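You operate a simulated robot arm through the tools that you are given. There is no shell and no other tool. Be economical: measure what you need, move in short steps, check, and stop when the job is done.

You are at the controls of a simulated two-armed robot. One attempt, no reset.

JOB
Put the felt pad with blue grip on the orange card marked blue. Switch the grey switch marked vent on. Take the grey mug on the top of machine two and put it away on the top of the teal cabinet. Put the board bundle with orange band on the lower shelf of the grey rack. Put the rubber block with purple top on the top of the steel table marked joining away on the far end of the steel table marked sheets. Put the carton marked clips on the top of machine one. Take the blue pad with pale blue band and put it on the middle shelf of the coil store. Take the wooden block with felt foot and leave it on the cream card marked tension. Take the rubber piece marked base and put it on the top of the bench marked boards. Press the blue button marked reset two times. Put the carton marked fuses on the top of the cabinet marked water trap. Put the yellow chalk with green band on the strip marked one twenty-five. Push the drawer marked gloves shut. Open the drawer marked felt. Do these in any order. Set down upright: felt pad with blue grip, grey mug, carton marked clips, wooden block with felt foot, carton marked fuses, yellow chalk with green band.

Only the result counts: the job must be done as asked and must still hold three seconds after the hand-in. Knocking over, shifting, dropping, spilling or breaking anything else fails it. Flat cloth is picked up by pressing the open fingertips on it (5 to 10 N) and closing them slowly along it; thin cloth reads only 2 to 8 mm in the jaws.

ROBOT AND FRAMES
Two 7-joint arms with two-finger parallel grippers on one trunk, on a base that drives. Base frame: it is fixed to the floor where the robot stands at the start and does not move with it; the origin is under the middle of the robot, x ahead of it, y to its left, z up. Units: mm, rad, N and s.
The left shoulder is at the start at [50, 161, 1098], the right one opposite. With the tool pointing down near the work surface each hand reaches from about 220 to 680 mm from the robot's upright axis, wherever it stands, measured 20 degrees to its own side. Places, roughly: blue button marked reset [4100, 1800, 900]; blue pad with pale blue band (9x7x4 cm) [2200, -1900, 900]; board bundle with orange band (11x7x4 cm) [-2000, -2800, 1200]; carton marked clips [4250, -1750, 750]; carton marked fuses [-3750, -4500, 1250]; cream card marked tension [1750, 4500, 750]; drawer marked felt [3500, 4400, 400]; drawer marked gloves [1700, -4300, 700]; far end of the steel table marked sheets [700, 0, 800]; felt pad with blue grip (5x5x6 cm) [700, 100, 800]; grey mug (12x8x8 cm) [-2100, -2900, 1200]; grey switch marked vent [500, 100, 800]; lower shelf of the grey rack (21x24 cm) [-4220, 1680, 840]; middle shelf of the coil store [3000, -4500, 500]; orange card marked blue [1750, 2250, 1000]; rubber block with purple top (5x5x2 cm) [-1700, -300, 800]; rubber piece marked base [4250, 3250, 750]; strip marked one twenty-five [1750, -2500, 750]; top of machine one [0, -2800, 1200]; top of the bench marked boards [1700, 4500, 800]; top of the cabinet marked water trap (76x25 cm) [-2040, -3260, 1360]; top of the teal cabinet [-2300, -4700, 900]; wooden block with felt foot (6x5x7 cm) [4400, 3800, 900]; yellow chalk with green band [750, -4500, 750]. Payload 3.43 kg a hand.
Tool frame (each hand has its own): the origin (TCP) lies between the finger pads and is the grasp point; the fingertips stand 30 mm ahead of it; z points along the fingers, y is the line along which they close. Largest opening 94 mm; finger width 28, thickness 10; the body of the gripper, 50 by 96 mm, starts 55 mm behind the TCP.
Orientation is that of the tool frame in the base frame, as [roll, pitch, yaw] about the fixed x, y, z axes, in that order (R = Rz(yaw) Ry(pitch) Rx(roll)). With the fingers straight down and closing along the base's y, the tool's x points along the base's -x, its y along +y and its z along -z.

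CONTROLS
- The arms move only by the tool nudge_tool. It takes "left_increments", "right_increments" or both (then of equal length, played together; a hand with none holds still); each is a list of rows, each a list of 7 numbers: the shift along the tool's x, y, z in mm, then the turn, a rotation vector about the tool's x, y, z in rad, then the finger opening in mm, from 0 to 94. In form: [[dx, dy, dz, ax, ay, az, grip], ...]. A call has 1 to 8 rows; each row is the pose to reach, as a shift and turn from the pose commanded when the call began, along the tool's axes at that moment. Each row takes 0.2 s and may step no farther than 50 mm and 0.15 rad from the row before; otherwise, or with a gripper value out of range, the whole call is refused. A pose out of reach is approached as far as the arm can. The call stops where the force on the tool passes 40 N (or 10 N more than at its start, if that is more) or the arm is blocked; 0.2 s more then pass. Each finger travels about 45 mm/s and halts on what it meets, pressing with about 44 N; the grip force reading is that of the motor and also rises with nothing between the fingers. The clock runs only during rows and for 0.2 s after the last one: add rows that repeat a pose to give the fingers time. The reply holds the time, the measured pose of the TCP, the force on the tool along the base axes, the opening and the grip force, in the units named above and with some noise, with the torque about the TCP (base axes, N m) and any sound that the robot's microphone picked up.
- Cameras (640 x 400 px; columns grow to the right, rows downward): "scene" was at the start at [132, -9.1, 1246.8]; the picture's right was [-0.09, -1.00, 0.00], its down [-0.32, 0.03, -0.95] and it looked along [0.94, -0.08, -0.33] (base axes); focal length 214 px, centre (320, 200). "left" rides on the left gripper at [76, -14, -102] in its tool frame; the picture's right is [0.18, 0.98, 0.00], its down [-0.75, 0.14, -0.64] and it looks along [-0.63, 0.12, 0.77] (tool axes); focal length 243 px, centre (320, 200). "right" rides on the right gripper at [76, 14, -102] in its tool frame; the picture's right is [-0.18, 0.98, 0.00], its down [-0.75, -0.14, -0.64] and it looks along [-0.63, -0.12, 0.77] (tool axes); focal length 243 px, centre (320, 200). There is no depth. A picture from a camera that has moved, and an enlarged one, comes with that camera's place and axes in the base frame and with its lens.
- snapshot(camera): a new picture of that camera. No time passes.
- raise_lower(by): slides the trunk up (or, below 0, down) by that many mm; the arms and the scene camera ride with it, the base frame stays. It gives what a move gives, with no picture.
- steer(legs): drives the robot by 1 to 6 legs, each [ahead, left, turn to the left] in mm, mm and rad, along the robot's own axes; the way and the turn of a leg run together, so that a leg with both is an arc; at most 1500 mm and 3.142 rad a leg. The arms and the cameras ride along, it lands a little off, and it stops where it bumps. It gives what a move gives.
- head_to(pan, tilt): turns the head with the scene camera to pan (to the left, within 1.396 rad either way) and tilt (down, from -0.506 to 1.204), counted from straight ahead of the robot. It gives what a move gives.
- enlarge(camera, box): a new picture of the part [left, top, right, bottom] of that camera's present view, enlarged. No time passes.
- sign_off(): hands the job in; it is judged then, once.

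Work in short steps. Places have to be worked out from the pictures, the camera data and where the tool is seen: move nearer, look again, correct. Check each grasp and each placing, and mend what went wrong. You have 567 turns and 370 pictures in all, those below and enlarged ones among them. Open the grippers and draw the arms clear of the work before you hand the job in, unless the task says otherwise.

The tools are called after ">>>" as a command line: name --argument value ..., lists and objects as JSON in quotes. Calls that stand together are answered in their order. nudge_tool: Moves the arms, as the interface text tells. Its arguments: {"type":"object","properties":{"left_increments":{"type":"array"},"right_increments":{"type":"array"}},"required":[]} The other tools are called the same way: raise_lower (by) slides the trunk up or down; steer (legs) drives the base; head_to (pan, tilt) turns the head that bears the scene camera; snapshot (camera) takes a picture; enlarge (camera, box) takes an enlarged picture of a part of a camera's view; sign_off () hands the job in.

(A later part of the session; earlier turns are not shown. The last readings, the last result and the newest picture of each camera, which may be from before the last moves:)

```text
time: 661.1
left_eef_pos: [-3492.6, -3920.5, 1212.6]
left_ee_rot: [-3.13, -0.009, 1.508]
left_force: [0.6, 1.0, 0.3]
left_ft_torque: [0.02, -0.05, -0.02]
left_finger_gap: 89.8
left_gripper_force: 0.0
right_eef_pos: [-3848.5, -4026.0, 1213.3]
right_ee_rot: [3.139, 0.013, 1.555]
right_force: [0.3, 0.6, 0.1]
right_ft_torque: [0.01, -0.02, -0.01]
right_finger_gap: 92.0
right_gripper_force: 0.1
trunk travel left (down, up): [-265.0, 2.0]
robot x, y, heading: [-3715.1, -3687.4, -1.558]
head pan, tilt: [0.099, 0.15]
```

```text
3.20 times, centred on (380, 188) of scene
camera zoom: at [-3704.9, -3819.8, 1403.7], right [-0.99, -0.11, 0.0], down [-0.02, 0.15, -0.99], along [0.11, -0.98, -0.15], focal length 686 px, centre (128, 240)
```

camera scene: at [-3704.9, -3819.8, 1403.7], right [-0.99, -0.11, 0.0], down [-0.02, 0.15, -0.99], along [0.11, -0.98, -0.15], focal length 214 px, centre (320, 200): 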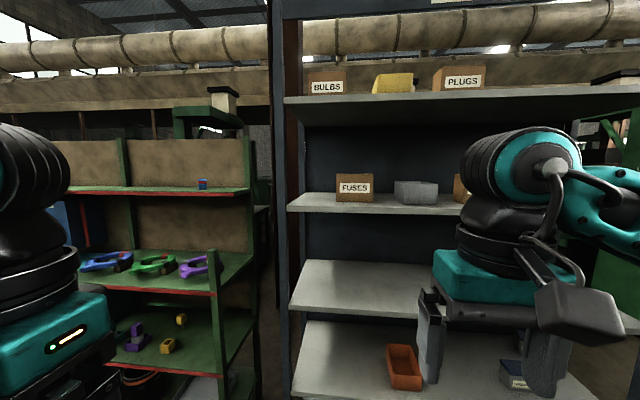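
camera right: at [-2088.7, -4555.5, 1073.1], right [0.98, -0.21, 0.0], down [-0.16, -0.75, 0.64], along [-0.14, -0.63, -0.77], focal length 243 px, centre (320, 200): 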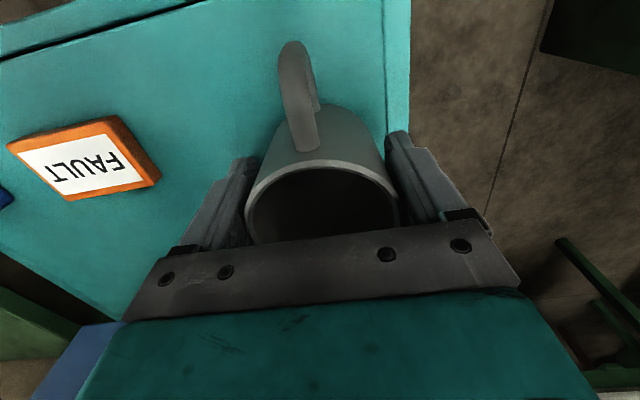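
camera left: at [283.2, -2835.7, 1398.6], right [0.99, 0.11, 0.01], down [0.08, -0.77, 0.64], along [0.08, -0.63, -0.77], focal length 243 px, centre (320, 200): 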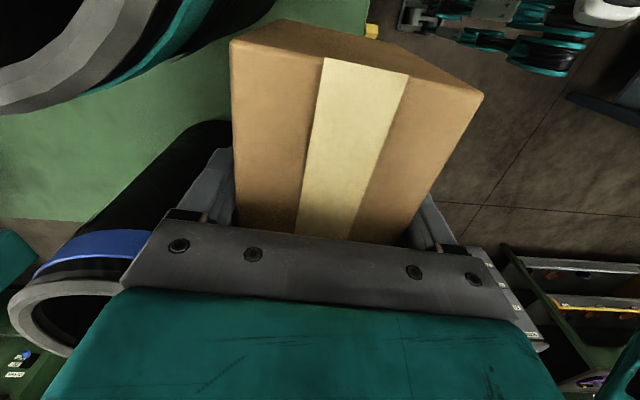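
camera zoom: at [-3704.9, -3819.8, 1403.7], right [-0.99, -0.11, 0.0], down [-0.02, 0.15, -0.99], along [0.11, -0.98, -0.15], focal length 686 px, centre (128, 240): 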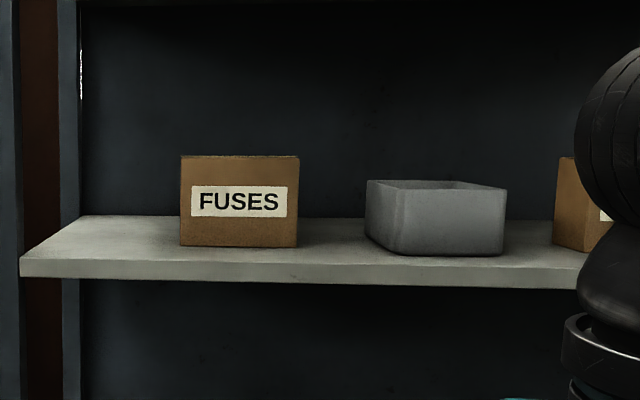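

FUSES: bottom z≈1275, front face y≈-4605, x≈-3745, about 130 wide, set 100 mm back on the shelf — too wide for the jaws from the front. Plan: push its right end back with a horizontal fist so it turns, then grip its narrow sides. I position the base first.

>>> steer --legs '[[285, 110, -0.012]]'

>>> nudge_tool --right_increments '[[-20, 0, -10, 0, -0.14, 0, 40], [-40, 0, -20, 0, -0.28, 0, 20], [-60, 0, -30, 0, -0.42, 0, 0], [-80, 0, -40, 0, -0.56, 0, 0], [-100, 0, -50, 0, -0.7, 0, 0], [-120, 0, -60, 0, -0.84, 0, 0], [-140, 0, -70, 0, -0.98, 0, 0], [-160, 0, -80, 0, -1.12, 0, 0]]'

>>> snapshot --camera "scene"

```text
time: 663.2
left_eef_pos: [-3381.4, -4206.6, 1211.0]
left_ee_rot: [-3.13, -0.009, 1.498]
left_force: [-0.4, -0.6, -0.3]
left_ft_torque: [0.05, 0.05, -0.04]
left_finger_gap: 90.0
left_gripper_force: 0.1
right_eef_pos: [-3739.4, -4309.8, 1213.3]
right_ee_rot: [3.137, 0.012, 1.544]
right_force: [-0.1, 0.1, -0.7]
right_ft_torque: [-0.01, -0.04, -0.01]
right_finger_gap: 92.0
right_gripper_force: 0.1
trunk travel left (down, up): [-265.0, 2.0]
robot x, y, heading: [-3600.9, -3969.6, -1.575]
head pan, tilt: [0.099, 0.15]
```

```text
time: 665.0
left_eef_pos: [-3382.2, -4205.2, 1212.9]
left_ee_rot: [-3.129, -0.009, 1.498]
left_force: [0.5, 0.2, -0.5]
left_ft_torque: [0.0, -0.02, 0.01]
left_finger_gap: 89.7
left_gripper_force: 0.2
right_eef_pos: [-3742.5, -4468.3, 1294.5]
right_ee_rot: [3.135, 1.137, 1.538]
right_force: [1.3, 0.2, 0.4]
right_ft_torque: [-0.04, 0.03, -0.01]
right_finger_gap: 0.0
right_gripper_force: 33.3
trunk travel left (down, up): [-265.0, 2.0]
robot x, y, heading: [-3601.3, -3974.3, -1.572]
head pan, tilt: [0.099, 0.15]
```

```text
101 pictures are left
camera scene: at [-3593.3, -4103.6, 1403.7], right [-1.0, -0.1, 0.0], down [-0.01, 0.15, -0.99], along [0.1, -0.98, -0.15], focal length 214 px, centre (320, 200)
```

scene: 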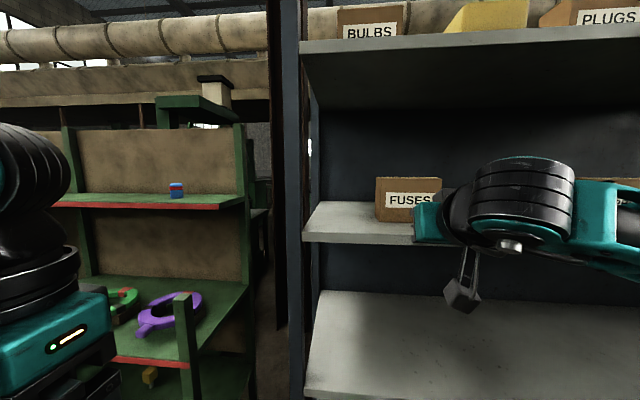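

The hand goes horizontal well. Box: left x=-3678, right ≈-3812, front y=-4607, z 1276–1380. I move the fist in front of its right end (x≈-3795, z≈1330).

>>> nudge_tool --right_increments '[[-20, -17, 0, 0, -0.12, 0, 0], [-40, -34, 10, 0, -0.24, 0, 0], [-60, -50, 30, 0, -0.36, 0, 0], [-70, -52, 62, 0, -0.38, 0, 0]]'

>>> snapshot --camera "right"

>>> snapshot --camera "scene"

```text
time: 666.0
left_eef_pos: [-3383.4, -4205.6, 1211.8]
left_ee_rot: [-3.129, -0.009, 1.497]
left_force: [0.0, -0.4, 0.1]
left_ft_torque: [0.03, 0.02, 0.01]
left_finger_gap: 89.8
left_gripper_force: 0.1
right_eef_pos: [-3796.9, -4552.9, 1333.8]
right_ee_rot: [3.107, 1.513, 1.509]
right_force: [-0.1, -0.2, 0.4]
right_ft_torque: [0.02, 0.02, -0.01]
right_finger_gap: 0.0
right_gripper_force: 32.9
trunk travel left (down, up): [-265.0, 2.0]
robot x, y, heading: [-3599.8, -3969.9, -1.569]
head pan, tilt: [0.099, 0.15]
```

```text
100 pictures are left
camera right: at [-3781.4, -4446.1, 1264.6], right [0.98, -0.04, 0.19], down [-0.13, 0.6, 0.79], along [-0.14, -0.8, 0.59], focal length 243 px, centre (320, 200)
```

right: 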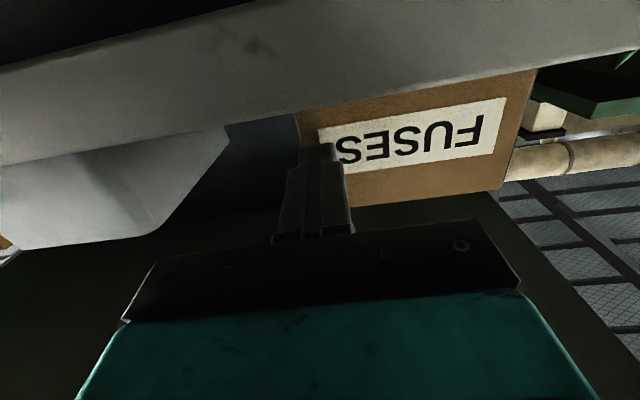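

```text
99 pictures are left
camera scene: at [-3593.0, -4104.1, 1403.6], right [-1.0, -0.1, 0.0], down [-0.01, 0.15, -0.99], along [0.1, -0.98, -0.15], focal length 214 px, centre (320, 200)
```

scene: 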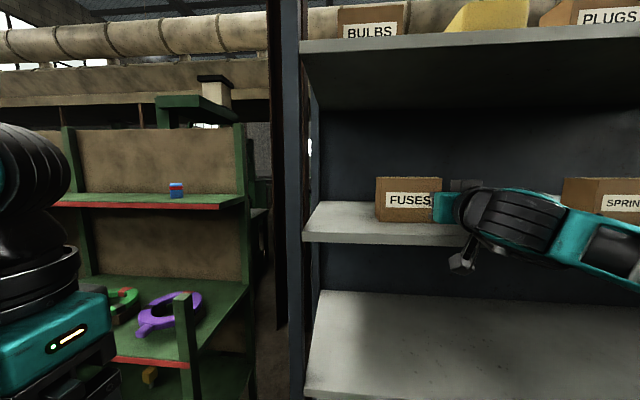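

The camera bracket would hit the shelf if I go in level. I tilt back to ~1.0 rad (pointing down-forward), which keeps it clear, then push the right end.

>>> nudge_tool --right_increments '[[0, 0, -15, 0, 0.14, 0, 0], [0, 0, -20, 0, 0.28, 0, 0], [0, 0, -20, 0, 0.42, 0, 0], [0, 0, -20, 0, 0.5, 0, 0]]'

```text
time: 667.0
left_eef_pos: [-3382.9, -4205.7, 1211.1]
left_ee_rot: [-3.129, -0.009, 1.497]
left_force: [0.9, 0.2, 0.3]
left_ft_torque: [-0.02, -0.02, -0.02]
left_finger_gap: 89.9
left_gripper_force: 0.0
right_eef_pos: [-3795.6, -4531.2, 1333.7]
right_ee_rot: [3.135, 1.011, 1.541]
right_force: [0.0, -0.9, 0.3]
right_ft_torque: [0.0, 0.01, -0.01]
right_finger_gap: 0.0
right_gripper_force: 33.0
trunk travel left (down, up): [-265.0, 2.0]
robot x, y, heading: [-3601.6, -3968.1, -1.57]
head pan, tilt: [0.099, 0.15]
```

>>> nudge_tool --right_increments '[[-16, 0, 25, 0, 0, 0, 0], [-27, 0, 43, 0, 0, 0, 0], [-35, 0, 56, 0, 0, 0, 0], [-43, 0, 68, 0, 0, 0, 0], [-51, 0, 81, 0, 0, 0, 0], [-58, 0, 93, 0, 0, 0, 0], [-66, 0, 105, 0, 0, 0, 0]]'

>>> snapshot --camera "scene"

>>> snapshot --camera "right"

```text
time: 668.6
left_eef_pos: [-3382.6, -4206.9, 1210.7]
left_ee_rot: [-3.13, -0.008, 1.497]
left_force: [0.0, 0.2, -0.2]
left_ft_torque: [-0.03, -0.03, -0.01]
left_finger_gap: 90.1
left_gripper_force: 0.1
right_eef_pos: [-3799.8, -4656.9, 1333.0]
right_ee_rot: [3.136, 1.012, 1.539]
right_force: [0.3, 0.4, -0.4]
right_ft_torque: [0.0, 0.03, 0.01]
right_finger_gap: 0.0
right_gripper_force: 33.0
trunk travel left (down, up): [-265.0, 2.0]
robot x, y, heading: [-3599.4, -3971.7, -1.573]
head pan, tilt: [0.099, 0.15]
```

```text
98 pictures are left
camera scene: at [-3593.0, -4103.5, 1403.6], right [-1.0, -0.1, 0.0], down [-0.01, 0.15, -0.99], along [0.1, -0.98, -0.15], focal length 214 px, centre (320, 200)
```

scene: 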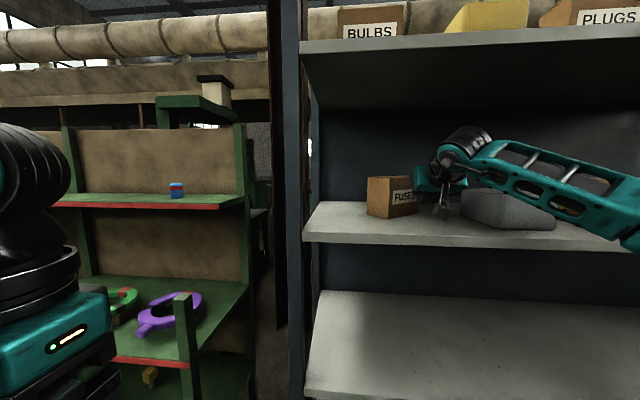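

```text
97 pictures are left
camera right: at [-3782.8, -4529.8, 1324.1], right [0.98, -0.12, 0.16], down [-0.14, 0.15, 0.98], along [-0.14, -0.98, 0.13], focal length 243 px, centre (320, 200)
```

right: 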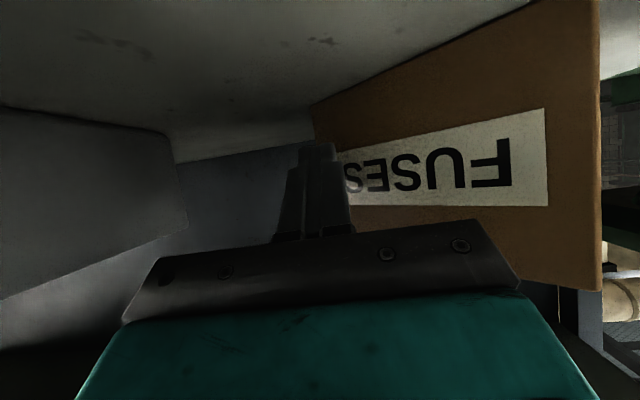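

The box turned about 40°. I push further back and slightly toward +x to turn it more.

>>> nudge_tool --right_increments '[[-6, 5, 10, 0, 0, 0, 0], [-12, 11, 19, 0, 0, 0, 0], [-18, 18, 29, 0, 0, 0, 0], [-24, 27, 38, 0, 0, 0, 0], [-26, 40, 42, 0, 0, 0, 0], [-28, 52, 45, 0, 0, 0, 0]]'

>>> snapshot --camera "scene"

```text
time: 670.0
left_eef_pos: [-3381.5, -4206.7, 1212.0]
left_ee_rot: [-3.127, -0.009, 1.496]
left_force: [0.1, -0.1, 0.2]
left_ft_torque: [0.0, 0.01, 0.04]
left_finger_gap: 89.9
left_gripper_force: 0.1
right_eef_pos: [-3747.8, -4710.7, 1332.4]
right_ee_rot: [3.136, 1.013, 1.541]
right_force: [0.6, 1.0, 0.6]
right_ft_torque: [0.03, 0.0, 0.0]
right_finger_gap: 0.3
right_gripper_force: 32.5
trunk travel left (down, up): [-265.0, 2.0]
robot x, y, heading: [-3600.9, -3969.6, -1.574]
head pan, tilt: [0.099, 0.15]
```

```text
96 pictures are left
camera scene: at [-3592.8, -4103.4, 1403.7], right [-1.0, -0.1, 0.0], down [-0.01, 0.15, -0.99], along [0.1, -0.98, -0.15], focal length 214 px, centre (320, 200)
```

scene: 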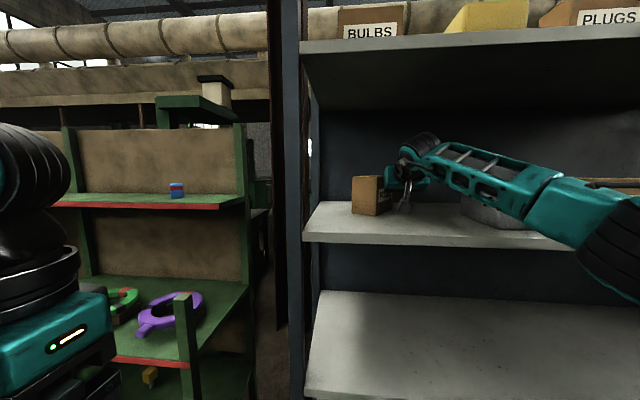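

The box is now nearly end-on. I withdraw the fist, open the jaws, and look at its exact pose.

>>> nudge_tool --right_increments '[[20, -5, -34, 0, 0, 0, 0], [42, -10, -68, 0, 0, 0, 30], [64, -10, -102, 0, 0, 0, 60], [84, 0, -136, 0, 0, 0, 94], [90, 10, -150, 0, 0, 0, 94]]'

>>> enlarge --camera "scene" --box '[300, 150, 460, 250]'

>>> snapshot --camera "right"

```text
time: 671.2
left_eef_pos: [-3383.0, -4204.7, 1210.8]
left_ee_rot: [-3.129, -0.01, 1.498]
left_force: [0.3, 0.5, 0.5]
left_ft_torque: [-0.02, -0.01, -0.02]
left_finger_gap: 89.9
left_gripper_force: 0.1
right_eef_pos: [-3735.1, -4534.1, 1334.7]
right_ee_rot: [3.133, 1.012, 1.537]
right_force: [0.4, 0.1, -0.4]
right_ft_torque: [-0.01, 0.02, -0.01]
right_finger_gap: 84.0
right_gripper_force: 0.1
trunk travel left (down, up): [-265.0, 2.0]
robot x, y, heading: [-3602.8, -3971.5, -1.575]
head pan, tilt: [0.099, 0.15]
```

```text
4.00 times, centred on (380, 200) of scene
camera zoom: at [-3593.0, -4103.4, 1403.7], right [-1.0, -0.1, 0.0], down [-0.01, 0.15, -0.99], along [0.1, -0.98, -0.15], focal length 858 px, centre (80, 200)
```

zoom: 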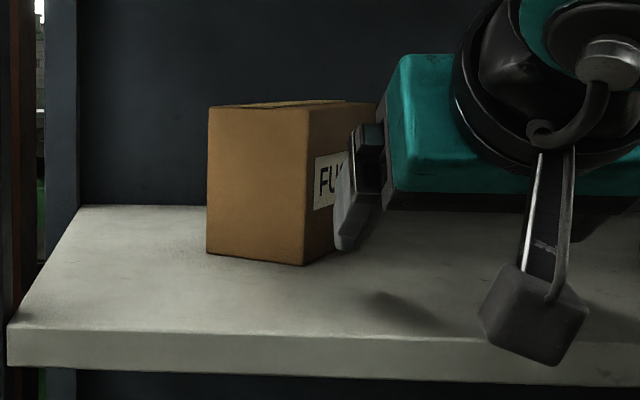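

```text
94 pictures are left
camera right: at [-3717.5, -4406.9, 1326.2], right [0.98, -0.12, 0.16], down [-0.14, 0.15, 0.98], along [-0.14, -0.98, 0.13], focal length 243 px, centre (320, 200)
```

right: 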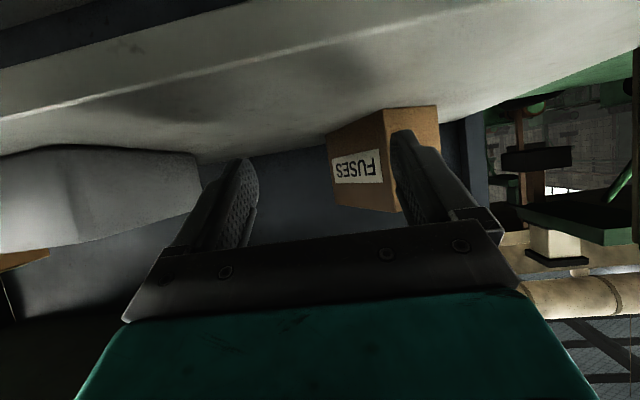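

The front end's centre is (-3653,-4685) and the box axis points 29° toward -x. I swing the hand by the same angle and bring it to a pre-grasp in front of the end.

>>> nudge_tool --right_increments '[[-12, 29, 0, 0.108, 0, 0.068, 94], [-24, 58, 20, 0.216, 0, 0.136, 94], [-36, 88, 45, 0.324, 0, 0.203, 94], [-48, 117, 76, 0.432, 0, 0.271, 94], [-48, 117, 76, 0.432, 0, 0.271, 94]]'

>>> snapshot --camera "right"

>>> enlarge --camera "scene" --box '[300, 150, 460, 250]'

```text
time: 672.4
left_eef_pos: [-3385.1, -4202.6, 1211.7]
left_ee_rot: [-3.132, -0.005, 1.498]
left_force: [1.0, -0.4, -0.4]
left_ft_torque: [-0.01, -0.02, 0.0]
left_finger_gap: 90.1
left_gripper_force: 0.0
right_eef_pos: [-3623.6, -4623.8, 1339.5]
right_ee_rot: [3.129, 1.013, 1.023]
right_force: [-0.5, 0.4, 0.6]
right_ft_torque: [-0.01, 0.0, -0.01]
right_finger_gap: 94.1
right_gripper_force: 0.1
trunk travel left (down, up): [-265.0, 2.0]
robot x, y, heading: [-3602.8, -3969.5, -1.576]
head pan, tilt: [0.099, 0.15]
```

```text
93 pictures are left
camera right: at [-3547.6, -4521.2, 1329.7], right [0.79, -0.58, 0.16], down [-0.05, 0.2, 0.98], along [-0.6, -0.79, 0.13], focal length 243 px, centre (320, 200)
```

right: 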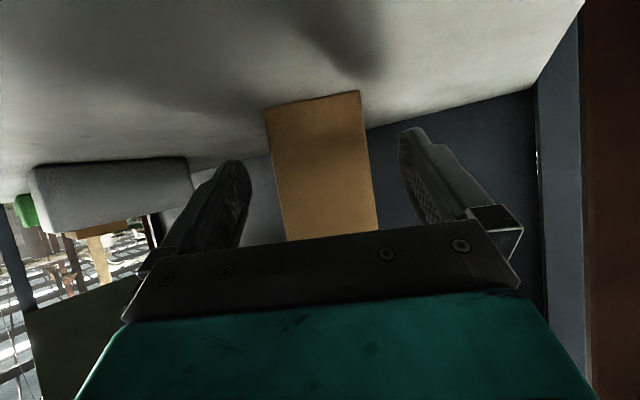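

```text
4.00 times, centred on (380, 200) of scene
camera zoom: at [-3595.9, -4099.8, 1404.1], right [-1.0, -0.1, 0.0], down [-0.01, 0.15, -0.99], along [0.1, -0.98, -0.15], focal length 858 px, centre (80, 200)
```

zoom: 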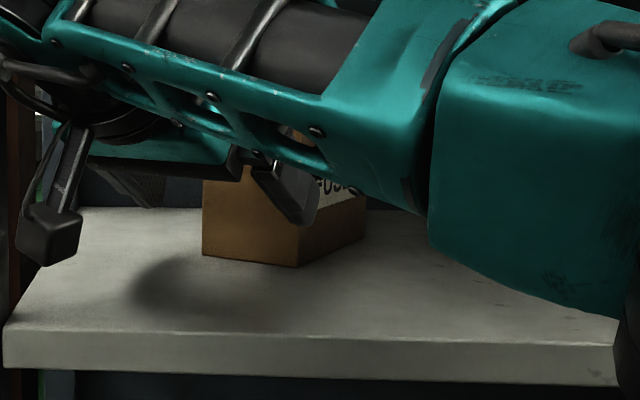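

Perfectly framed between the fingers. I advance 93 mm around the box and close.

>>> nudge_tool --right_increments '[[-15, 0, 25, 0, 0, 0, 94], [-28, 0, 48, 0, 0, 0, 94], [-37, 0, 68, 0, 0, 0, 94], [-43, 0, 84, 0, 0, 0, 94]]'

>>> snapshot --camera "right"

```text
time: 673.4
left_eef_pos: [-3384.4, -4204.9, 1212.0]
left_ee_rot: [-3.128, -0.008, 1.499]
left_force: [0.2, 0.4, 0.0]
left_ft_torque: [-0.02, -0.03, -0.02]
left_finger_gap: 90.1
left_gripper_force: 0.0
right_eef_pos: [-3672.7, -4675.2, 1322.4]
right_ee_rot: [3.133, 1.01, 1.03]
right_force: [0.5, -0.1, -0.1]
right_ft_torque: [0.0, 0.02, 0.01]
right_finger_gap: 93.8
right_gripper_force: 0.0
right hand out of reach, approached as far as the arm can: row 2, 3, 4
trunk travel left (down, up): [-265.0, 2.0]
robot x, y, heading: [-3597.2, -3969.9, -1.572]
head pan, tilt: [0.099, 0.15]
```

```text
91 pictures are left
camera right: at [-3597.3, -4572.9, 1312.9], right [0.79, -0.59, 0.16], down [-0.05, 0.2, 0.98], along [-0.6, -0.79, 0.13], focal length 243 px, centre (320, 200)
```

right: 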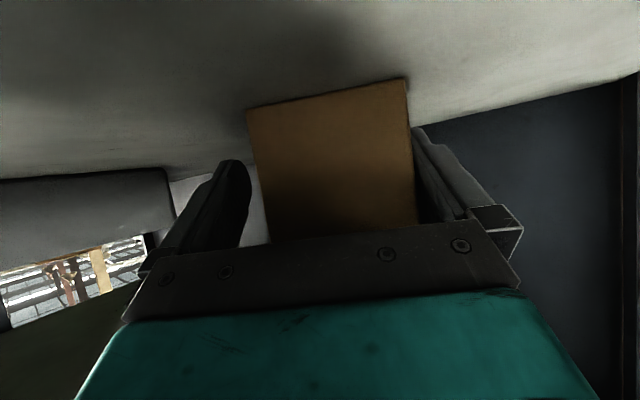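

Nearly in. I use the base: 30 ahead, 12 right, to finish the approach.

>>> steer --legs '[[31, -12, 0]]'

>>> snapshot --camera "right"

```text
time: 674.3
left_eef_pos: [-3394.9, -4235.5, 1211.5]
left_ee_rot: [-3.129, -0.009, 1.498]
left_force: [-0.5, -0.7, 0.1]
left_ft_torque: [0.03, -0.01, 0.01]
left_finger_gap: 90.0
left_gripper_force: 0.2
right_eef_pos: [-3684.0, -4704.9, 1321.8]
right_ee_rot: [3.136, 1.009, 1.031]
right_force: [-0.4, 0.2, 0.5]
right_ft_torque: [0.0, -0.02, 0.01]
right_finger_gap: 94.0
right_gripper_force: 0.1
trunk travel left (down, up): [-265.0, 2.0]
robot x, y, heading: [-3617.7, -3999.0, -1.574]
head pan, tilt: [0.099, 0.15]
```

```text
90 pictures are left
camera right: at [-3608.5, -4604.0, 1312.5], right [0.79, -0.59, 0.16], down [-0.05, 0.2, 0.98], along [-0.6, -0.79, 0.13], focal length 243 px, centre (320, 200)
```

right: 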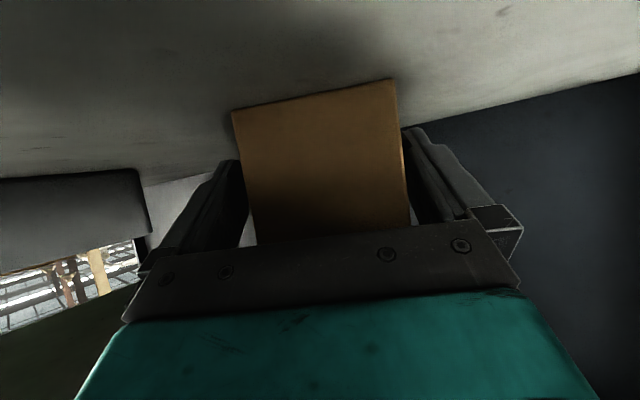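

The box moved along a little, but it is between the fingers. I close.

>>> nudge_tool --right_increments '[[0, 0, 0, 0, 0, 0, 84], [0, 0, 0, 0, 0, 0, 74], [0, 0, 0, 0, 0, 0, 64], [0, 0, 0, 0, 0, 0, 55], [0, 0, 0, 0, 0, 0, 55]]'

>>> nudge_tool --right_increments '[[-8, 0, -5, 0, 0, 0, 55], [-17, 0, -10, 0, 0, 0, 55], [-25, 0, -16, 0, 0, 0, 55]]'

>>> snapshot --camera "right"

```text
time: 675.5
left_eef_pos: [-3394.3, -4236.8, 1211.6]
left_ee_rot: [-3.129, -0.01, 1.497]
left_force: [0.4, 0.1, 0.4]
left_ft_torque: [-0.02, 0.02, -0.01]
left_finger_gap: 90.0
left_gripper_force: 0.2
right_eef_pos: [-3684.1, -4705.4, 1321.4]
right_ee_rot: [3.134, 1.009, 1.03]
right_force: [0.6, 0.1, 1.1]
right_ft_torque: [-0.09, -0.02, 0.09]
right_finger_gap: 74.1
right_gripper_force: 43.8
trunk travel left (down, up): [-265.0, 2.0]
robot x, y, heading: [-3610.4, -3997.7, -1.574]
head pan, tilt: [0.099, 0.15]
```

```text
time: 676.3
left_eef_pos: [-3395.1, -4235.9, 1212.3]
left_ee_rot: [-3.129, -0.01, 1.497]
left_force: [0.3, 0.1, -0.6]
left_ft_torque: [0.01, -0.01, 0.01]
left_finger_gap: 89.8
left_gripper_force: 0.0
right_eef_pos: [-3687.1, -4697.5, 1347.5]
right_ee_rot: [3.136, 1.01, 1.03]
right_force: [-0.6, -0.4, -2.4]
right_ft_torque: [0.02, 0.0, 0.02]
right_finger_gap: 74.0
right_gripper_force: 44.2
right hand out of reach, approached as far as the arm can: row 2, 3
trunk travel left (down, up): [-265.0, 2.0]
robot x, y, heading: [-3615.1, -4001.2, -1.575]
head pan, tilt: [0.099, 0.15]
```

```text
89 pictures are left
camera right: at [-3610.5, -4594.6, 1338.3], right [0.8, -0.59, 0.16], down [-0.05, 0.2, 0.98], along [-0.6, -0.79, 0.13], focal length 243 px, centre (320, 200)
```

right: 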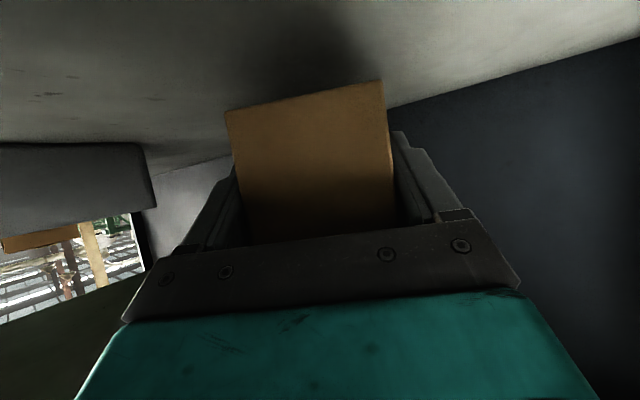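

FUSES held and lifted. I back the base straight out of the rack.

>>> steer --legs '[[-270, 0, 0]]'

>>> snapshot --camera "scene"

```text
time: 678.2
left_eef_pos: [-3394.0, -3959.4, 1212.6]
left_ee_rot: [-3.129, -0.009, 1.497]
left_force: [0.0, -0.6, -0.2]
left_ft_torque: [-0.03, -0.04, -0.02]
left_finger_gap: 90.3
left_gripper_force: 0.1
right_eef_pos: [-3687.6, -4419.7, 1346.8]
right_ee_rot: [3.134, 1.011, 1.027]
right_force: [-0.3, 0.7, -1.3]
right_ft_torque: [0.04, -0.05, 0.0]
right_finger_gap: 73.9
right_gripper_force: 44.3
trunk travel left (down, up): [-265.0, 2.0]
robot x, y, heading: [-3612.6, -3726.1, -1.574]
head pan, tilt: [0.099, 0.15]
```

```text
88 pictures are left
camera scene: at [-3605.0, -3856.7, 1403.7], right [-1.0, -0.1, 0.0], down [-0.01, 0.15, -0.99], along [0.09, -0.98, -0.15], focal length 214 px, centre (320, 200)
```

scene: 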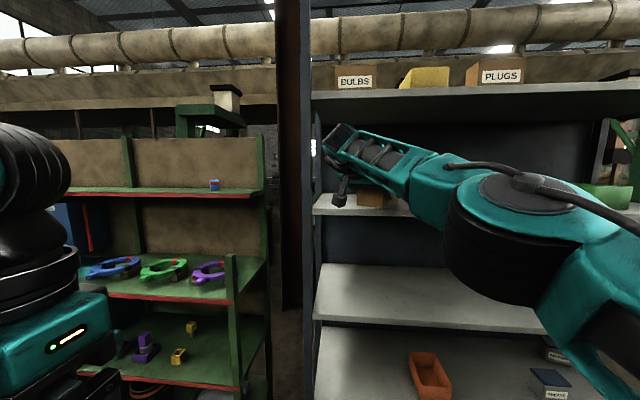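

I retract the arm ~150 mm and raise it toward z≈1425 for the high cabinet top.

>>> nudge_tool --right_increments '[[18, 0, -30, 0, 0, 0, 55], [36, 0, -60, 0, 0, 0, 55], [45, 0, -95, 0, 0, 0, 55], [35, 0, -125, 0, 0, 0, 55], [22, 0, -150, 0, 0, 0, 55], [10, 0, -170, 0, 0, 0, 55]]'

>>> snapshot --camera "right"

>>> snapshot --camera "scene"

```text
time: 679.6
left_eef_pos: [-3394.9, -3958.9, 1211.1]
left_ee_rot: [-3.129, -0.009, 1.495]
left_force: [-0.6, -0.3, 0.1]
left_ft_torque: [0.0, -0.01, 0.02]
left_finger_gap: 90.2
left_gripper_force: 0.0
right_eef_pos: [-3610.5, -4289.6, 1430.7]
right_ee_rot: [3.136, 1.009, 1.027]
right_force: [-0.2, 0.3, -1.2]
right_ft_torque: [0.03, -0.02, 0.0]
right_finger_gap: 73.8
right_gripper_force: 44.4
trunk travel left (down, up): [-265.0, 2.0]
robot x, y, heading: [-3611.0, -3721.7, -1.571]
head pan, tilt: [0.099, 0.15]
```

```text
87 pictures are left
camera right: at [-3534.0, -4188.0, 1421.1], right [0.79, -0.59, 0.16], down [-0.05, 0.2, 0.98], along [-0.61, -0.79, 0.13], focal length 243 px, centre (320, 200)
```

right: 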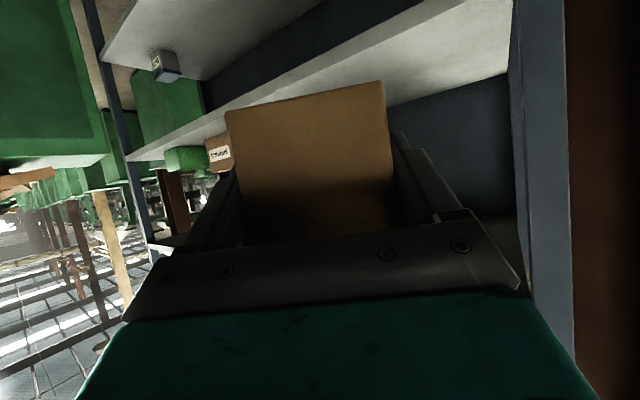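

```text
86 pictures are left
camera scene: at [-3604.7, -3856.8, 1403.7], right [-1.0, -0.1, 0.0], down [-0.01, 0.15, -0.99], along [0.09, -0.98, -0.15], focal length 214 px, centre (320, 200)
```

scene: 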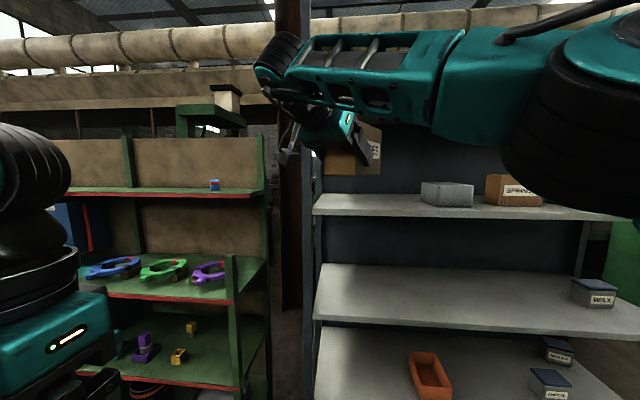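

FUSES is clear of the rack and nothing else moved. I raise it a bit, strafe toward the water-trap cabinet, and turn clockwise to face +y.

>>> nudge_tool --right_increments '[[-17, 0, -11, 0, 0, 0, 55], [-30, 0, -19, 0, 0, 0, 55]]'

>>> steer --legs '[[100, 0, 0], [0, 1480, 0]]'

>>> steer --legs '[[60, 60, 0], [0, 0, -3.14]]'

>>> head_to --pan 0.1 --tilt 0.3

>>> snapshot --camera "scene"

```text
time: 680.2
left_eef_pos: [-3393.9, -3960.8, 1211.8]
left_ee_rot: [-3.13, -0.009, 1.495]
left_force: [-0.9, 1.1, -0.3]
left_ft_torque: [0.01, 0.01, -0.04]
left_finger_gap: 90.0
left_gripper_force: 0.1
right_eef_pos: [-3611.3, -4291.8, 1464.6]
right_ee_rot: [3.135, 1.009, 1.028]
right_force: [-0.1, 0.2, -1.3]
right_ft_torque: [0.06, -0.03, -0.01]
right_finger_gap: 73.6
right_gripper_force: 44.7
trunk travel left (down, up): [-265.0, 2.0]
robot x, y, heading: [-3611.3, -3724.0, -1.576]
head pan, tilt: [0.099, 0.15]
```

```text
time: 694.2
left_eef_pos: [-1897.3, -4034.8, 1211.3]
left_ee_rot: [-3.128, -0.009, 1.53]
left_force: [-0.6, 0.6, 0.3]
left_ft_torque: [-0.02, 0.0, 0.01]
left_finger_gap: 89.9
left_gripper_force: 0.0
right_eef_pos: [-2102.8, -4373.5, 1464.6]
right_ee_rot: [3.137, 1.009, 1.06]
right_force: [0.2, 0.1, -2.1]
right_ft_torque: [0.01, -0.01, 0.05]
right_finger_gap: 73.7
right_gripper_force: 43.8
trunk travel left (down, up): [-265.0, 2.0]
robot x, y, heading: [-2124.6, -3811.3, -1.541]
head pan, tilt: [0.099, 0.15]
```

```text
time: 702.8
left_eef_pos: [-2280.7, -3629.9, 1212.6]
left_ee_rot: [-3.129, -0.009, -1.641]
left_force: [0.0, 0.3, -0.6]
left_ft_torque: [0.0, 0.04, 0.01]
left_finger_gap: 90.1
left_gripper_force: 0.1
right_eef_pos: [-2063.7, -3297.1, 1463.9]
right_ee_rot: [3.134, 1.007, -2.112]
right_force: [0.1, 0.6, -1.0]
right_ft_torque: [-0.04, 0.02, 0.01]
right_finger_gap: 73.5
right_gripper_force: 43.2
trunk travel left (down, up): [-265.0, 2.0]
robot x, y, heading: [-2060.0, -3864.5, 1.571]
head pan, tilt: [0.099, 0.15]
```

```text
time: 703.5
left_eef_pos: [-2280.0, -3628.5, 1212.0]
left_ee_rot: [-3.131, -0.011, -1.644]
left_force: [0.2, -0.3, 0.9]
left_ft_torque: [0.04, -0.01, 0.02]
left_finger_gap: 90.1
left_gripper_force: 0.0
right_eef_pos: [-2063.9, -3296.1, 1464.3]
right_ee_rot: [3.136, 1.009, -2.113]
right_force: [-0.2, 0.6, -0.7]
right_ft_torque: [-0.06, 0.01, -0.01]
right_finger_gap: 73.7
right_gripper_force: 44.1
trunk travel left (down, up): [-265.0, 2.0]
robot x, y, heading: [-2062.2, -3867.2, 1.571]
head pan, tilt: [0.099, 0.3]
```

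```text
85 pictures are left
camera scene: at [-2071.5, -3732.2, 1389.7], right [1.0, 0.1, 0.0], down [0.03, -0.29, -0.96], along [-0.09, 0.95, -0.3], focal length 214 px, centre (320, 200)
```

scene: 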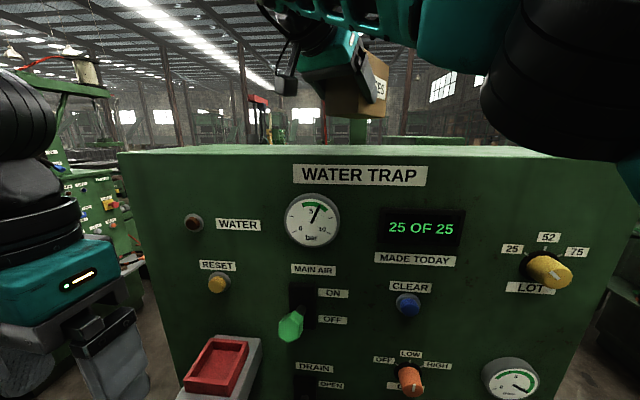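

Exactly placed: the box hovers above the WATER TRAP cabinet. I zoom to judge the top surface and height.

>>> enlarge --camera "scene" --box '[260, 40, 460, 170]'

>>> snapshot --camera "right"

```text
3.08 times, centred on (360, 105) of scene
camera zoom: at [-2071.5, -3732.2, 1389.7], right [1.0, 0.1, 0.0], down [0.03, -0.29, -0.96], along [-0.09, 0.95, -0.3], focal length 660 px, centre (197, 492)
```

zoom: 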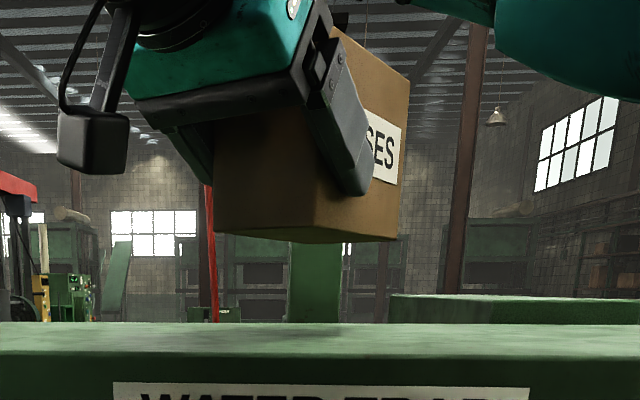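

```text
83 pictures are left
camera right: at [-2142.0, -3398.9, 1455.9], right [-0.8, 0.58, 0.16], down [0.05, -0.2, 0.98], along [0.6, 0.79, 0.13], focal length 243 px, centre (320, 200)
```

right: 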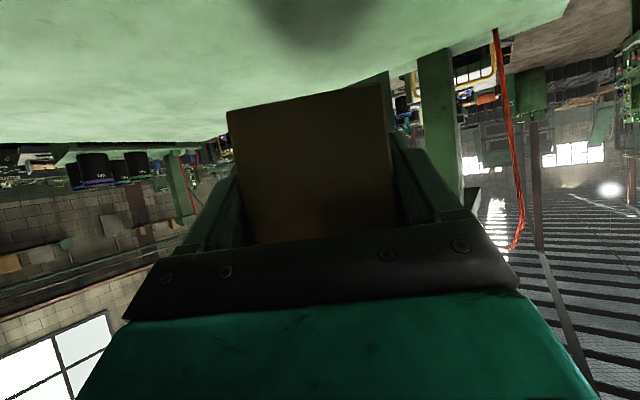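

Geometry agrees (front edge y≈-3385, top z≈1355). I lower the box straight down to contact.

>>> nudge_tool --right_increments '[[17, 0, 11, 0, 0, 0, 55], [34, 0, 21, 0, 0, 0, 55], [42, 0, 27, 0, 0, 0, 55], [47, 0, 29, 0, 0, 0, 55]]'

>>> enlarge --camera "scene" --box '[260, 70, 460, 200]'

```text
time: 704.5
left_eef_pos: [-2280.6, -3629.8, 1211.8]
left_ee_rot: [-3.13, -0.008, -1.642]
left_force: [-0.4, -0.5, 0.1]
left_ft_torque: [0.02, 0.0, 0.0]
left_finger_gap: 89.9
left_gripper_force: 0.1
right_eef_pos: [-2064.7, -3296.5, 1408.3]
right_ee_rot: [3.135, 1.01, -2.114]
right_force: [0.5, -0.4, -0.2]
right_ft_torque: [-0.06, 0.03, -0.01]
right_finger_gap: 73.8
right_gripper_force: 43.8
trunk travel left (down, up): [-265.0, 2.0]
robot x, y, heading: [-2064.4, -3863.9, 1.568]
head pan, tilt: [0.099, 0.3]
```

```text
3.08 times, centred on (360, 135) of scene
camera zoom: at [-2071.4, -3732.2, 1389.7], right [1.0, 0.1, 0.0], down [0.03, -0.29, -0.96], along [-0.09, 0.95, -0.3], focal length 660 px, centre (197, 400)
```

zoom: 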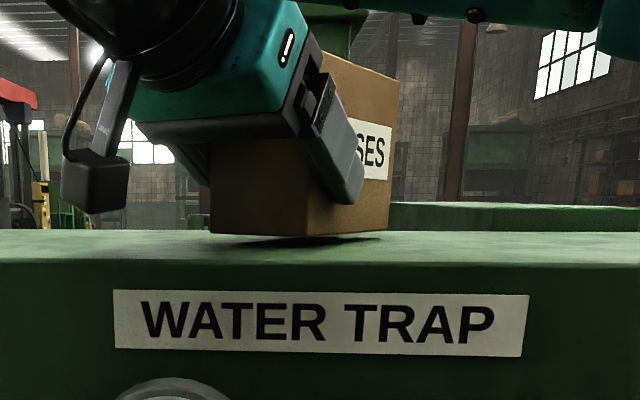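

>>> nudge_tool --right_increments '[[3, 0, 2, 0, 0, 0, 55], [6, 0, 4, 0, 0, 0, 55], [9, 0, 6, 0, 0, 0, 55], [12, 0, 7, 0, 0, 0, 55], [15, 0, 9, 0, 0, 0, 55], [18, 0, 11, 0, 0, 0, 55]]'

>>> enlarge --camera "scene" --box '[260, 70, 460, 200]'

```text
time: 705.6
left_eef_pos: [-2281.6, -3630.2, 1210.6]
left_ee_rot: [-3.127, -0.006, -1.642]
left_force: [-0.1, -0.5, 0.9]
left_ft_torque: [-0.02, -0.03, 0.01]
left_finger_gap: 89.9
left_gripper_force: 0.0
right_eef_pos: [-2064.7, -3297.9, 1401.2]
right_ee_rot: [3.113, 1.024, -2.129]
right_force: [-3.1, 0.6, 9.1]
right_ft_torque: [-0.37, 0.01, -0.09]
right_finger_gap: 73.9
right_gripper_force: 44.3
trunk travel left (down, up): [-265.0, 2.0]
robot x, y, heading: [-2061.8, -3867.4, 1.573]
head pan, tilt: [0.099, 0.3]
stopped in row 5 (right hand): the force on the tool passed its limit at 43 N (the readings are from after the stop); the commanded pose is now the measured one
```

```text
3.08 times, centred on (360, 135) of scene
camera zoom: at [-2072.1, -3732.9, 1389.5], right [1.0, 0.1, 0.0], down [0.03, -0.29, -0.96], along [-0.09, 0.95, -0.3], focal length 660 px, centre (197, 400)
```

zoom: 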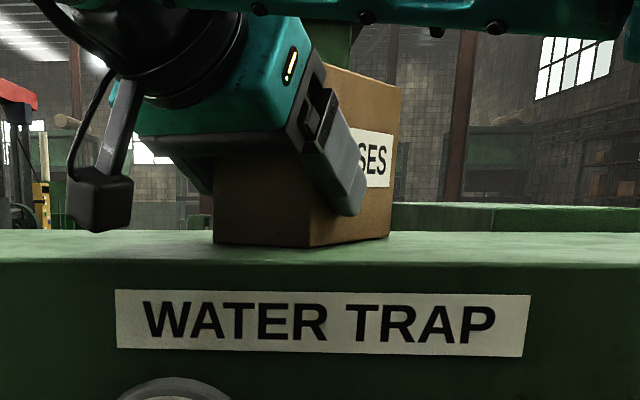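

Contact. I open and withdraw straight back along the tool's horizontal direction.

>>> nudge_tool --right_increments '[[0, 0, -1, 0, 0, 0, 65], [0, 0, -1, 0, 0, 0, 80], [0, 0, -1, 0, 0, 0, 94], [0, 0, -1, 0, 0, 0, 94], [0, 0, -1, 0, 0, 0, 94], [10, 0, -17, 0, 0, 0, 94], [24, 0, -45, 0, 0, 0, 94], [40, 0, -80, 0, 0, 0, 94]]'

>>> nudge_tool --right_increments '[[15, 0, -35, 0, 0, 0, 80], [30, 0, -70, 0, 0, 0, 60], [30, 0, -110, 0, 0.08, 0, 60], [30, 0, -140, 0, 0.16, 0, 60]]'

>>> snapshot --camera "scene"

```text
time: 707.4
left_eef_pos: [-2280.2, -3629.9, 1212.6]
left_ee_rot: [-3.127, -0.008, -1.644]
left_force: [-0.1, -0.5, -0.1]
left_ft_torque: [0.03, -0.02, 0.0]
left_finger_gap: 90.2
left_gripper_force: 0.0
right_eef_pos: [-2111.1, -3374.0, 1405.9]
right_ee_rot: [3.118, 1.023, -2.126]
right_force: [-1.3, 1.3, -0.1]
right_ft_torque: [0.02, 0.02, 0.03]
right_finger_gap: 93.7
right_gripper_force: 0.1
trunk travel left (down, up): [-265.0, 2.0]
robot x, y, heading: [-2062.2, -3866.4, 1.571]
head pan, tilt: [0.099, 0.3]
```

```text
time: 708.4
left_eef_pos: [-2279.8, -3629.8, 1211.8]
left_ee_rot: [-3.131, -0.009, -1.643]
left_force: [-0.2, -0.5, 0.4]
left_ft_torque: [-0.02, 0.01, 0.02]
left_finger_gap: 90.2
left_gripper_force: 0.0
right_eef_pos: [-2167.8, -3489.8, 1455.1]
right_ee_rot: [3.108, 0.854, -2.135]
right_force: [0.4, 1.3, 0.9]
right_ft_torque: [-0.03, 0.02, -0.01]
right_finger_gap: 59.8
right_gripper_force: 0.1
right hand out of reach, approached as far as the arm can: row 4
trunk travel left (down, up): [-265.0, 2.0]
robot x, y, heading: [-2062.7, -3864.2, 1.576]
head pan, tilt: [0.099, 0.3]
```

```text
80 pictures are left
camera scene: at [-2071.4, -3732.5, 1392.6], right [0.99, 0.1, 0.0], down [0.03, -0.26, -0.96], along [-0.1, 0.96, -0.27], focal length 214 px, centre (320, 200)
```

scene: 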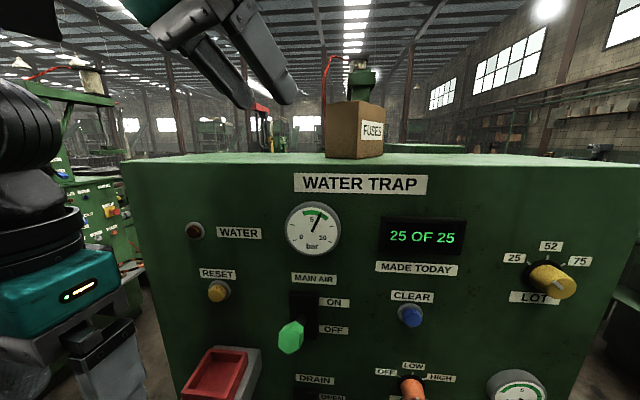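

FUSES stands upright on the WATER TRAP cabinet. I back off and restore the right hand to its normal downward pose.

>>> steer --legs '[[-120, 0, 0]]'

>>> nudge_tool --right_increments '[[19, 0, 16, 0, 0.14, 0, 60], [38, 0, 32, 0, 0.28, 0, 60], [57, 0, 48, 0, 0.42, 0, 60], [76, 0, 64, 0, 0.56, 0, 60], [95, 0, 80, 0, 0.7, 0, 60], [113, 0, 98, 0, 0.84, 0, 60]]'

>>> nudge_tool --right_increments '[[-18, -38, 0, 0, 0, -0.08, 80], [-36, -76, 0, 0, 0, -0.16, 80], [-54, -114, 0, 0, 0, -0.24, 80], [-72, -152, 0, 0, 0, -0.32, 80], [-90, -190, 0, 0, 0, -0.4, 80], [-108, -228, 0, 0, 0, -0.48, 80], [-126, -266, 0, 0, 0, -0.565, 80]]'

```text
time: 709.6
left_eef_pos: [-2281.1, -3749.5, 1212.8]
left_ee_rot: [-3.129, -0.007, -1.64]
left_force: [0.4, -0.9, 0.0]
left_ft_torque: [0.02, -0.02, 0.0]
left_finger_gap: 90.2
left_gripper_force: 0.0
right_eef_pos: [-2169.6, -3609.5, 1455.7]
right_ee_rot: [3.108, 0.858, -2.131]
right_force: [-0.2, 0.5, 0.1]
right_ft_torque: [0.03, -0.01, 0.03]
right_finger_gap: 59.7
right_gripper_force: 0.0
trunk travel left (down, up): [-265.0, 2.0]
robot x, y, heading: [-2061.6, -3979.9, 1.572]
head pan, tilt: [0.099, 0.3]
```

```text
time: 711.0
left_eef_pos: [-2280.8, -3745.4, 1212.2]
left_ee_rot: [-3.129, -0.009, -1.639]
left_force: [0.4, 0.5, -0.3]
left_ft_torque: [0.01, 0.02, -0.01]
left_finger_gap: 89.9
left_gripper_force: 0.1
right_eef_pos: [-2170.9, -3605.7, 1307.0]
right_ee_rot: [3.119, 0.017, -2.108]
right_force: [0.1, -0.2, -0.3]
right_ft_torque: [0.0, -0.02, 0.01]
right_finger_gap: 60.1
right_gripper_force: 0.1
trunk travel left (down, up): [-265.0, 2.0]
robot x, y, heading: [-2064.4, -3983.8, 1.568]
head pan, tilt: [0.099, 0.3]
```

```text
time: 712.6
left_eef_pos: [-2279.9, -3749.0, 1213.4]
left_ee_rot: [-3.129, -0.008, -1.64]
left_force: [0.7, 0.9, 0.7]
left_ft_torque: [0.01, 0.03, 0.0]
left_finger_gap: 89.9
left_gripper_force: 0.0
right_eef_pos: [-1876.5, -3634.0, 1301.6]
right_ee_rot: [3.133, 0.028, -1.539]
right_force: [0.0, -0.5, 0.1]
right_ft_torque: [0.0, 0.01, 0.0]
right_finger_gap: 80.1
right_gripper_force: 0.1
trunk travel left (down, up): [-265.0, 2.0]
robot x, y, heading: [-2060.8, -3983.4, 1.572]
head pan, tilt: [0.099, 0.3]
```

Now the board bundle on machine two, about [-2003,-2766]. I drive back into the bay west of machine two and face +x.

>>> steer --legs '[[0, 880, 0], [1390, 0, 0], [0, 0, -1.57]]'

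>>> head_to --pan -0.1 --tilt 0.45

>>> nudge_tool --right_increments '[[0, 0, 0, 0, 0, 0.14, 94], [0, 0, 0, 0, 0, 0.28, 94], [0, 0, 0, 0, 0, 0.42, 94], [0, 0, 0, 0, 0, 0.56, 94], [0, 0, 0, 0, 0, 0.7, 94], [0, 0, 0, 0, 0, 0.84, 94], [0, 0, 0, 0, 0, 0.98, 94], [0, 0, 0, 0, 0, 1.12, 94]]'

>>> nudge_tool --right_increments '[[0, 0, 0, 0, 0, 0.14, 94], [0, 0, 0, 0, 0, 0.28, 94], [0, 0, 0, 0, 0, 0.42, 94]]'

>>> snapshot --camera "scene"

```text
time: 731.2
left_eef_pos: [-2718.0, -2352.2, 1211.0]
left_ee_rot: [-3.13, -0.009, 3.078]
left_force: [0.5, -0.4, 0.1]
left_ft_torque: [-0.01, -0.01, 0.04]
left_finger_gap: 90.1
left_gripper_force: 0.0
right_eef_pos: [-2599.2, -2754.9, 1301.8]
right_ee_rot: [3.133, 0.029, -3.107]
right_force: [-0.8, 0.3, -0.4]
right_ft_torque: [0.01, -0.03, 0.01]
right_finger_gap: 79.9
right_gripper_force: 0.0
trunk travel left (down, up): [-265.0, 2.0]
robot x, y, heading: [-2951.9, -2575.8, 0.01]
head pan, tilt: [0.099, 0.3]
```

```text
time: 731.9
left_eef_pos: [-2716.9, -2352.1, 1211.8]
left_ee_rot: [-3.13, -0.008, 3.078]
left_force: [0.6, -0.2, -0.5]
left_ft_torque: [0.01, 0.0, 0.03]
left_finger_gap: 89.7
left_gripper_force: 0.0
right_eef_pos: [-2600.4, -2754.7, 1302.9]
right_ee_rot: [3.134, 0.029, -3.105]
right_force: [-0.3, 0.3, -0.6]
right_ft_torque: [-0.02, 0.0, 0.01]
right_finger_gap: 80.3
right_gripper_force: 0.1
trunk travel left (down, up): [-265.0, 2.0]
robot x, y, heading: [-2952.0, -2572.4, 0.008]
head pan, tilt: [-0.099, 0.45]
```

```text
time: 733.7
left_eef_pos: [-2717.9, -2351.5, 1212.1]
left_ee_rot: [-3.128, -0.008, 3.08]
left_force: [-0.5, -0.5, 0.1]
left_ft_torque: [-0.01, 0.01, 0.0]
left_finger_gap: 89.8
left_gripper_force: 0.0
right_eef_pos: [-2600.3, -2753.9, 1303.6]
right_ee_rot: [3.113, 0.004, 2.057]
right_force: [0.5, 0.8, 0.6]
right_ft_torque: [-0.02, 0.0, 0.04]
right_finger_gap: 94.0
right_gripper_force: 0.0
trunk travel left (down, up): [-265.0, 2.0]
robot x, y, heading: [-2948.2, -2574.3, 0.011]
head pan, tilt: [-0.099, 0.45]
```

```text
time: 734.5
left_eef_pos: [-2718.9, -2351.7, 1212.3]
left_ee_rot: [-3.13, -0.008, 3.078]
left_force: [0.5, -0.1, 0.6]
left_ft_torque: [-0.01, 0.0, 0.02]
left_finger_gap: 90.1
left_gripper_force: 0.1
right_eef_pos: [-2599.3, -2754.5, 1302.7]
right_ee_rot: [3.115, -0.007, 1.635]
right_force: [-0.5, 0.2, 0.1]
right_ft_torque: [0.02, 0.03, 0.0]
right_finger_gap: 94.1
right_gripper_force: 0.0
trunk travel left (down, up): [-265.0, 2.0]
robot x, y, heading: [-2948.9, -2578.0, 0.014]
head pan, tilt: [-0.099, 0.45]
```

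```text
79 pictures are left
camera scene: at [-2819.9, -2582.0, 1375.8], right [-0.09, -1.0, 0.0], down [-0.43, 0.04, -0.9], along [0.9, -0.08, -0.44], focal length 214 px, centre (320, 200)
```

scene: 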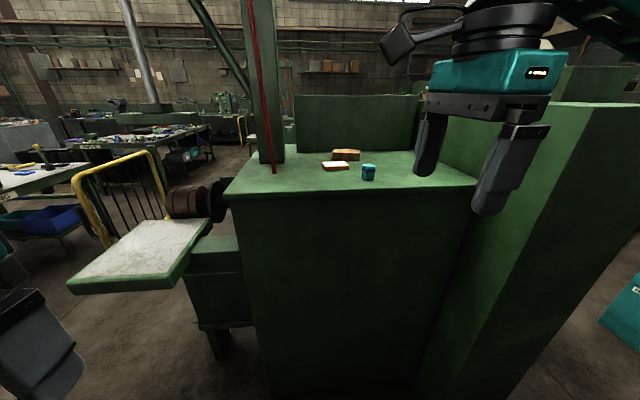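

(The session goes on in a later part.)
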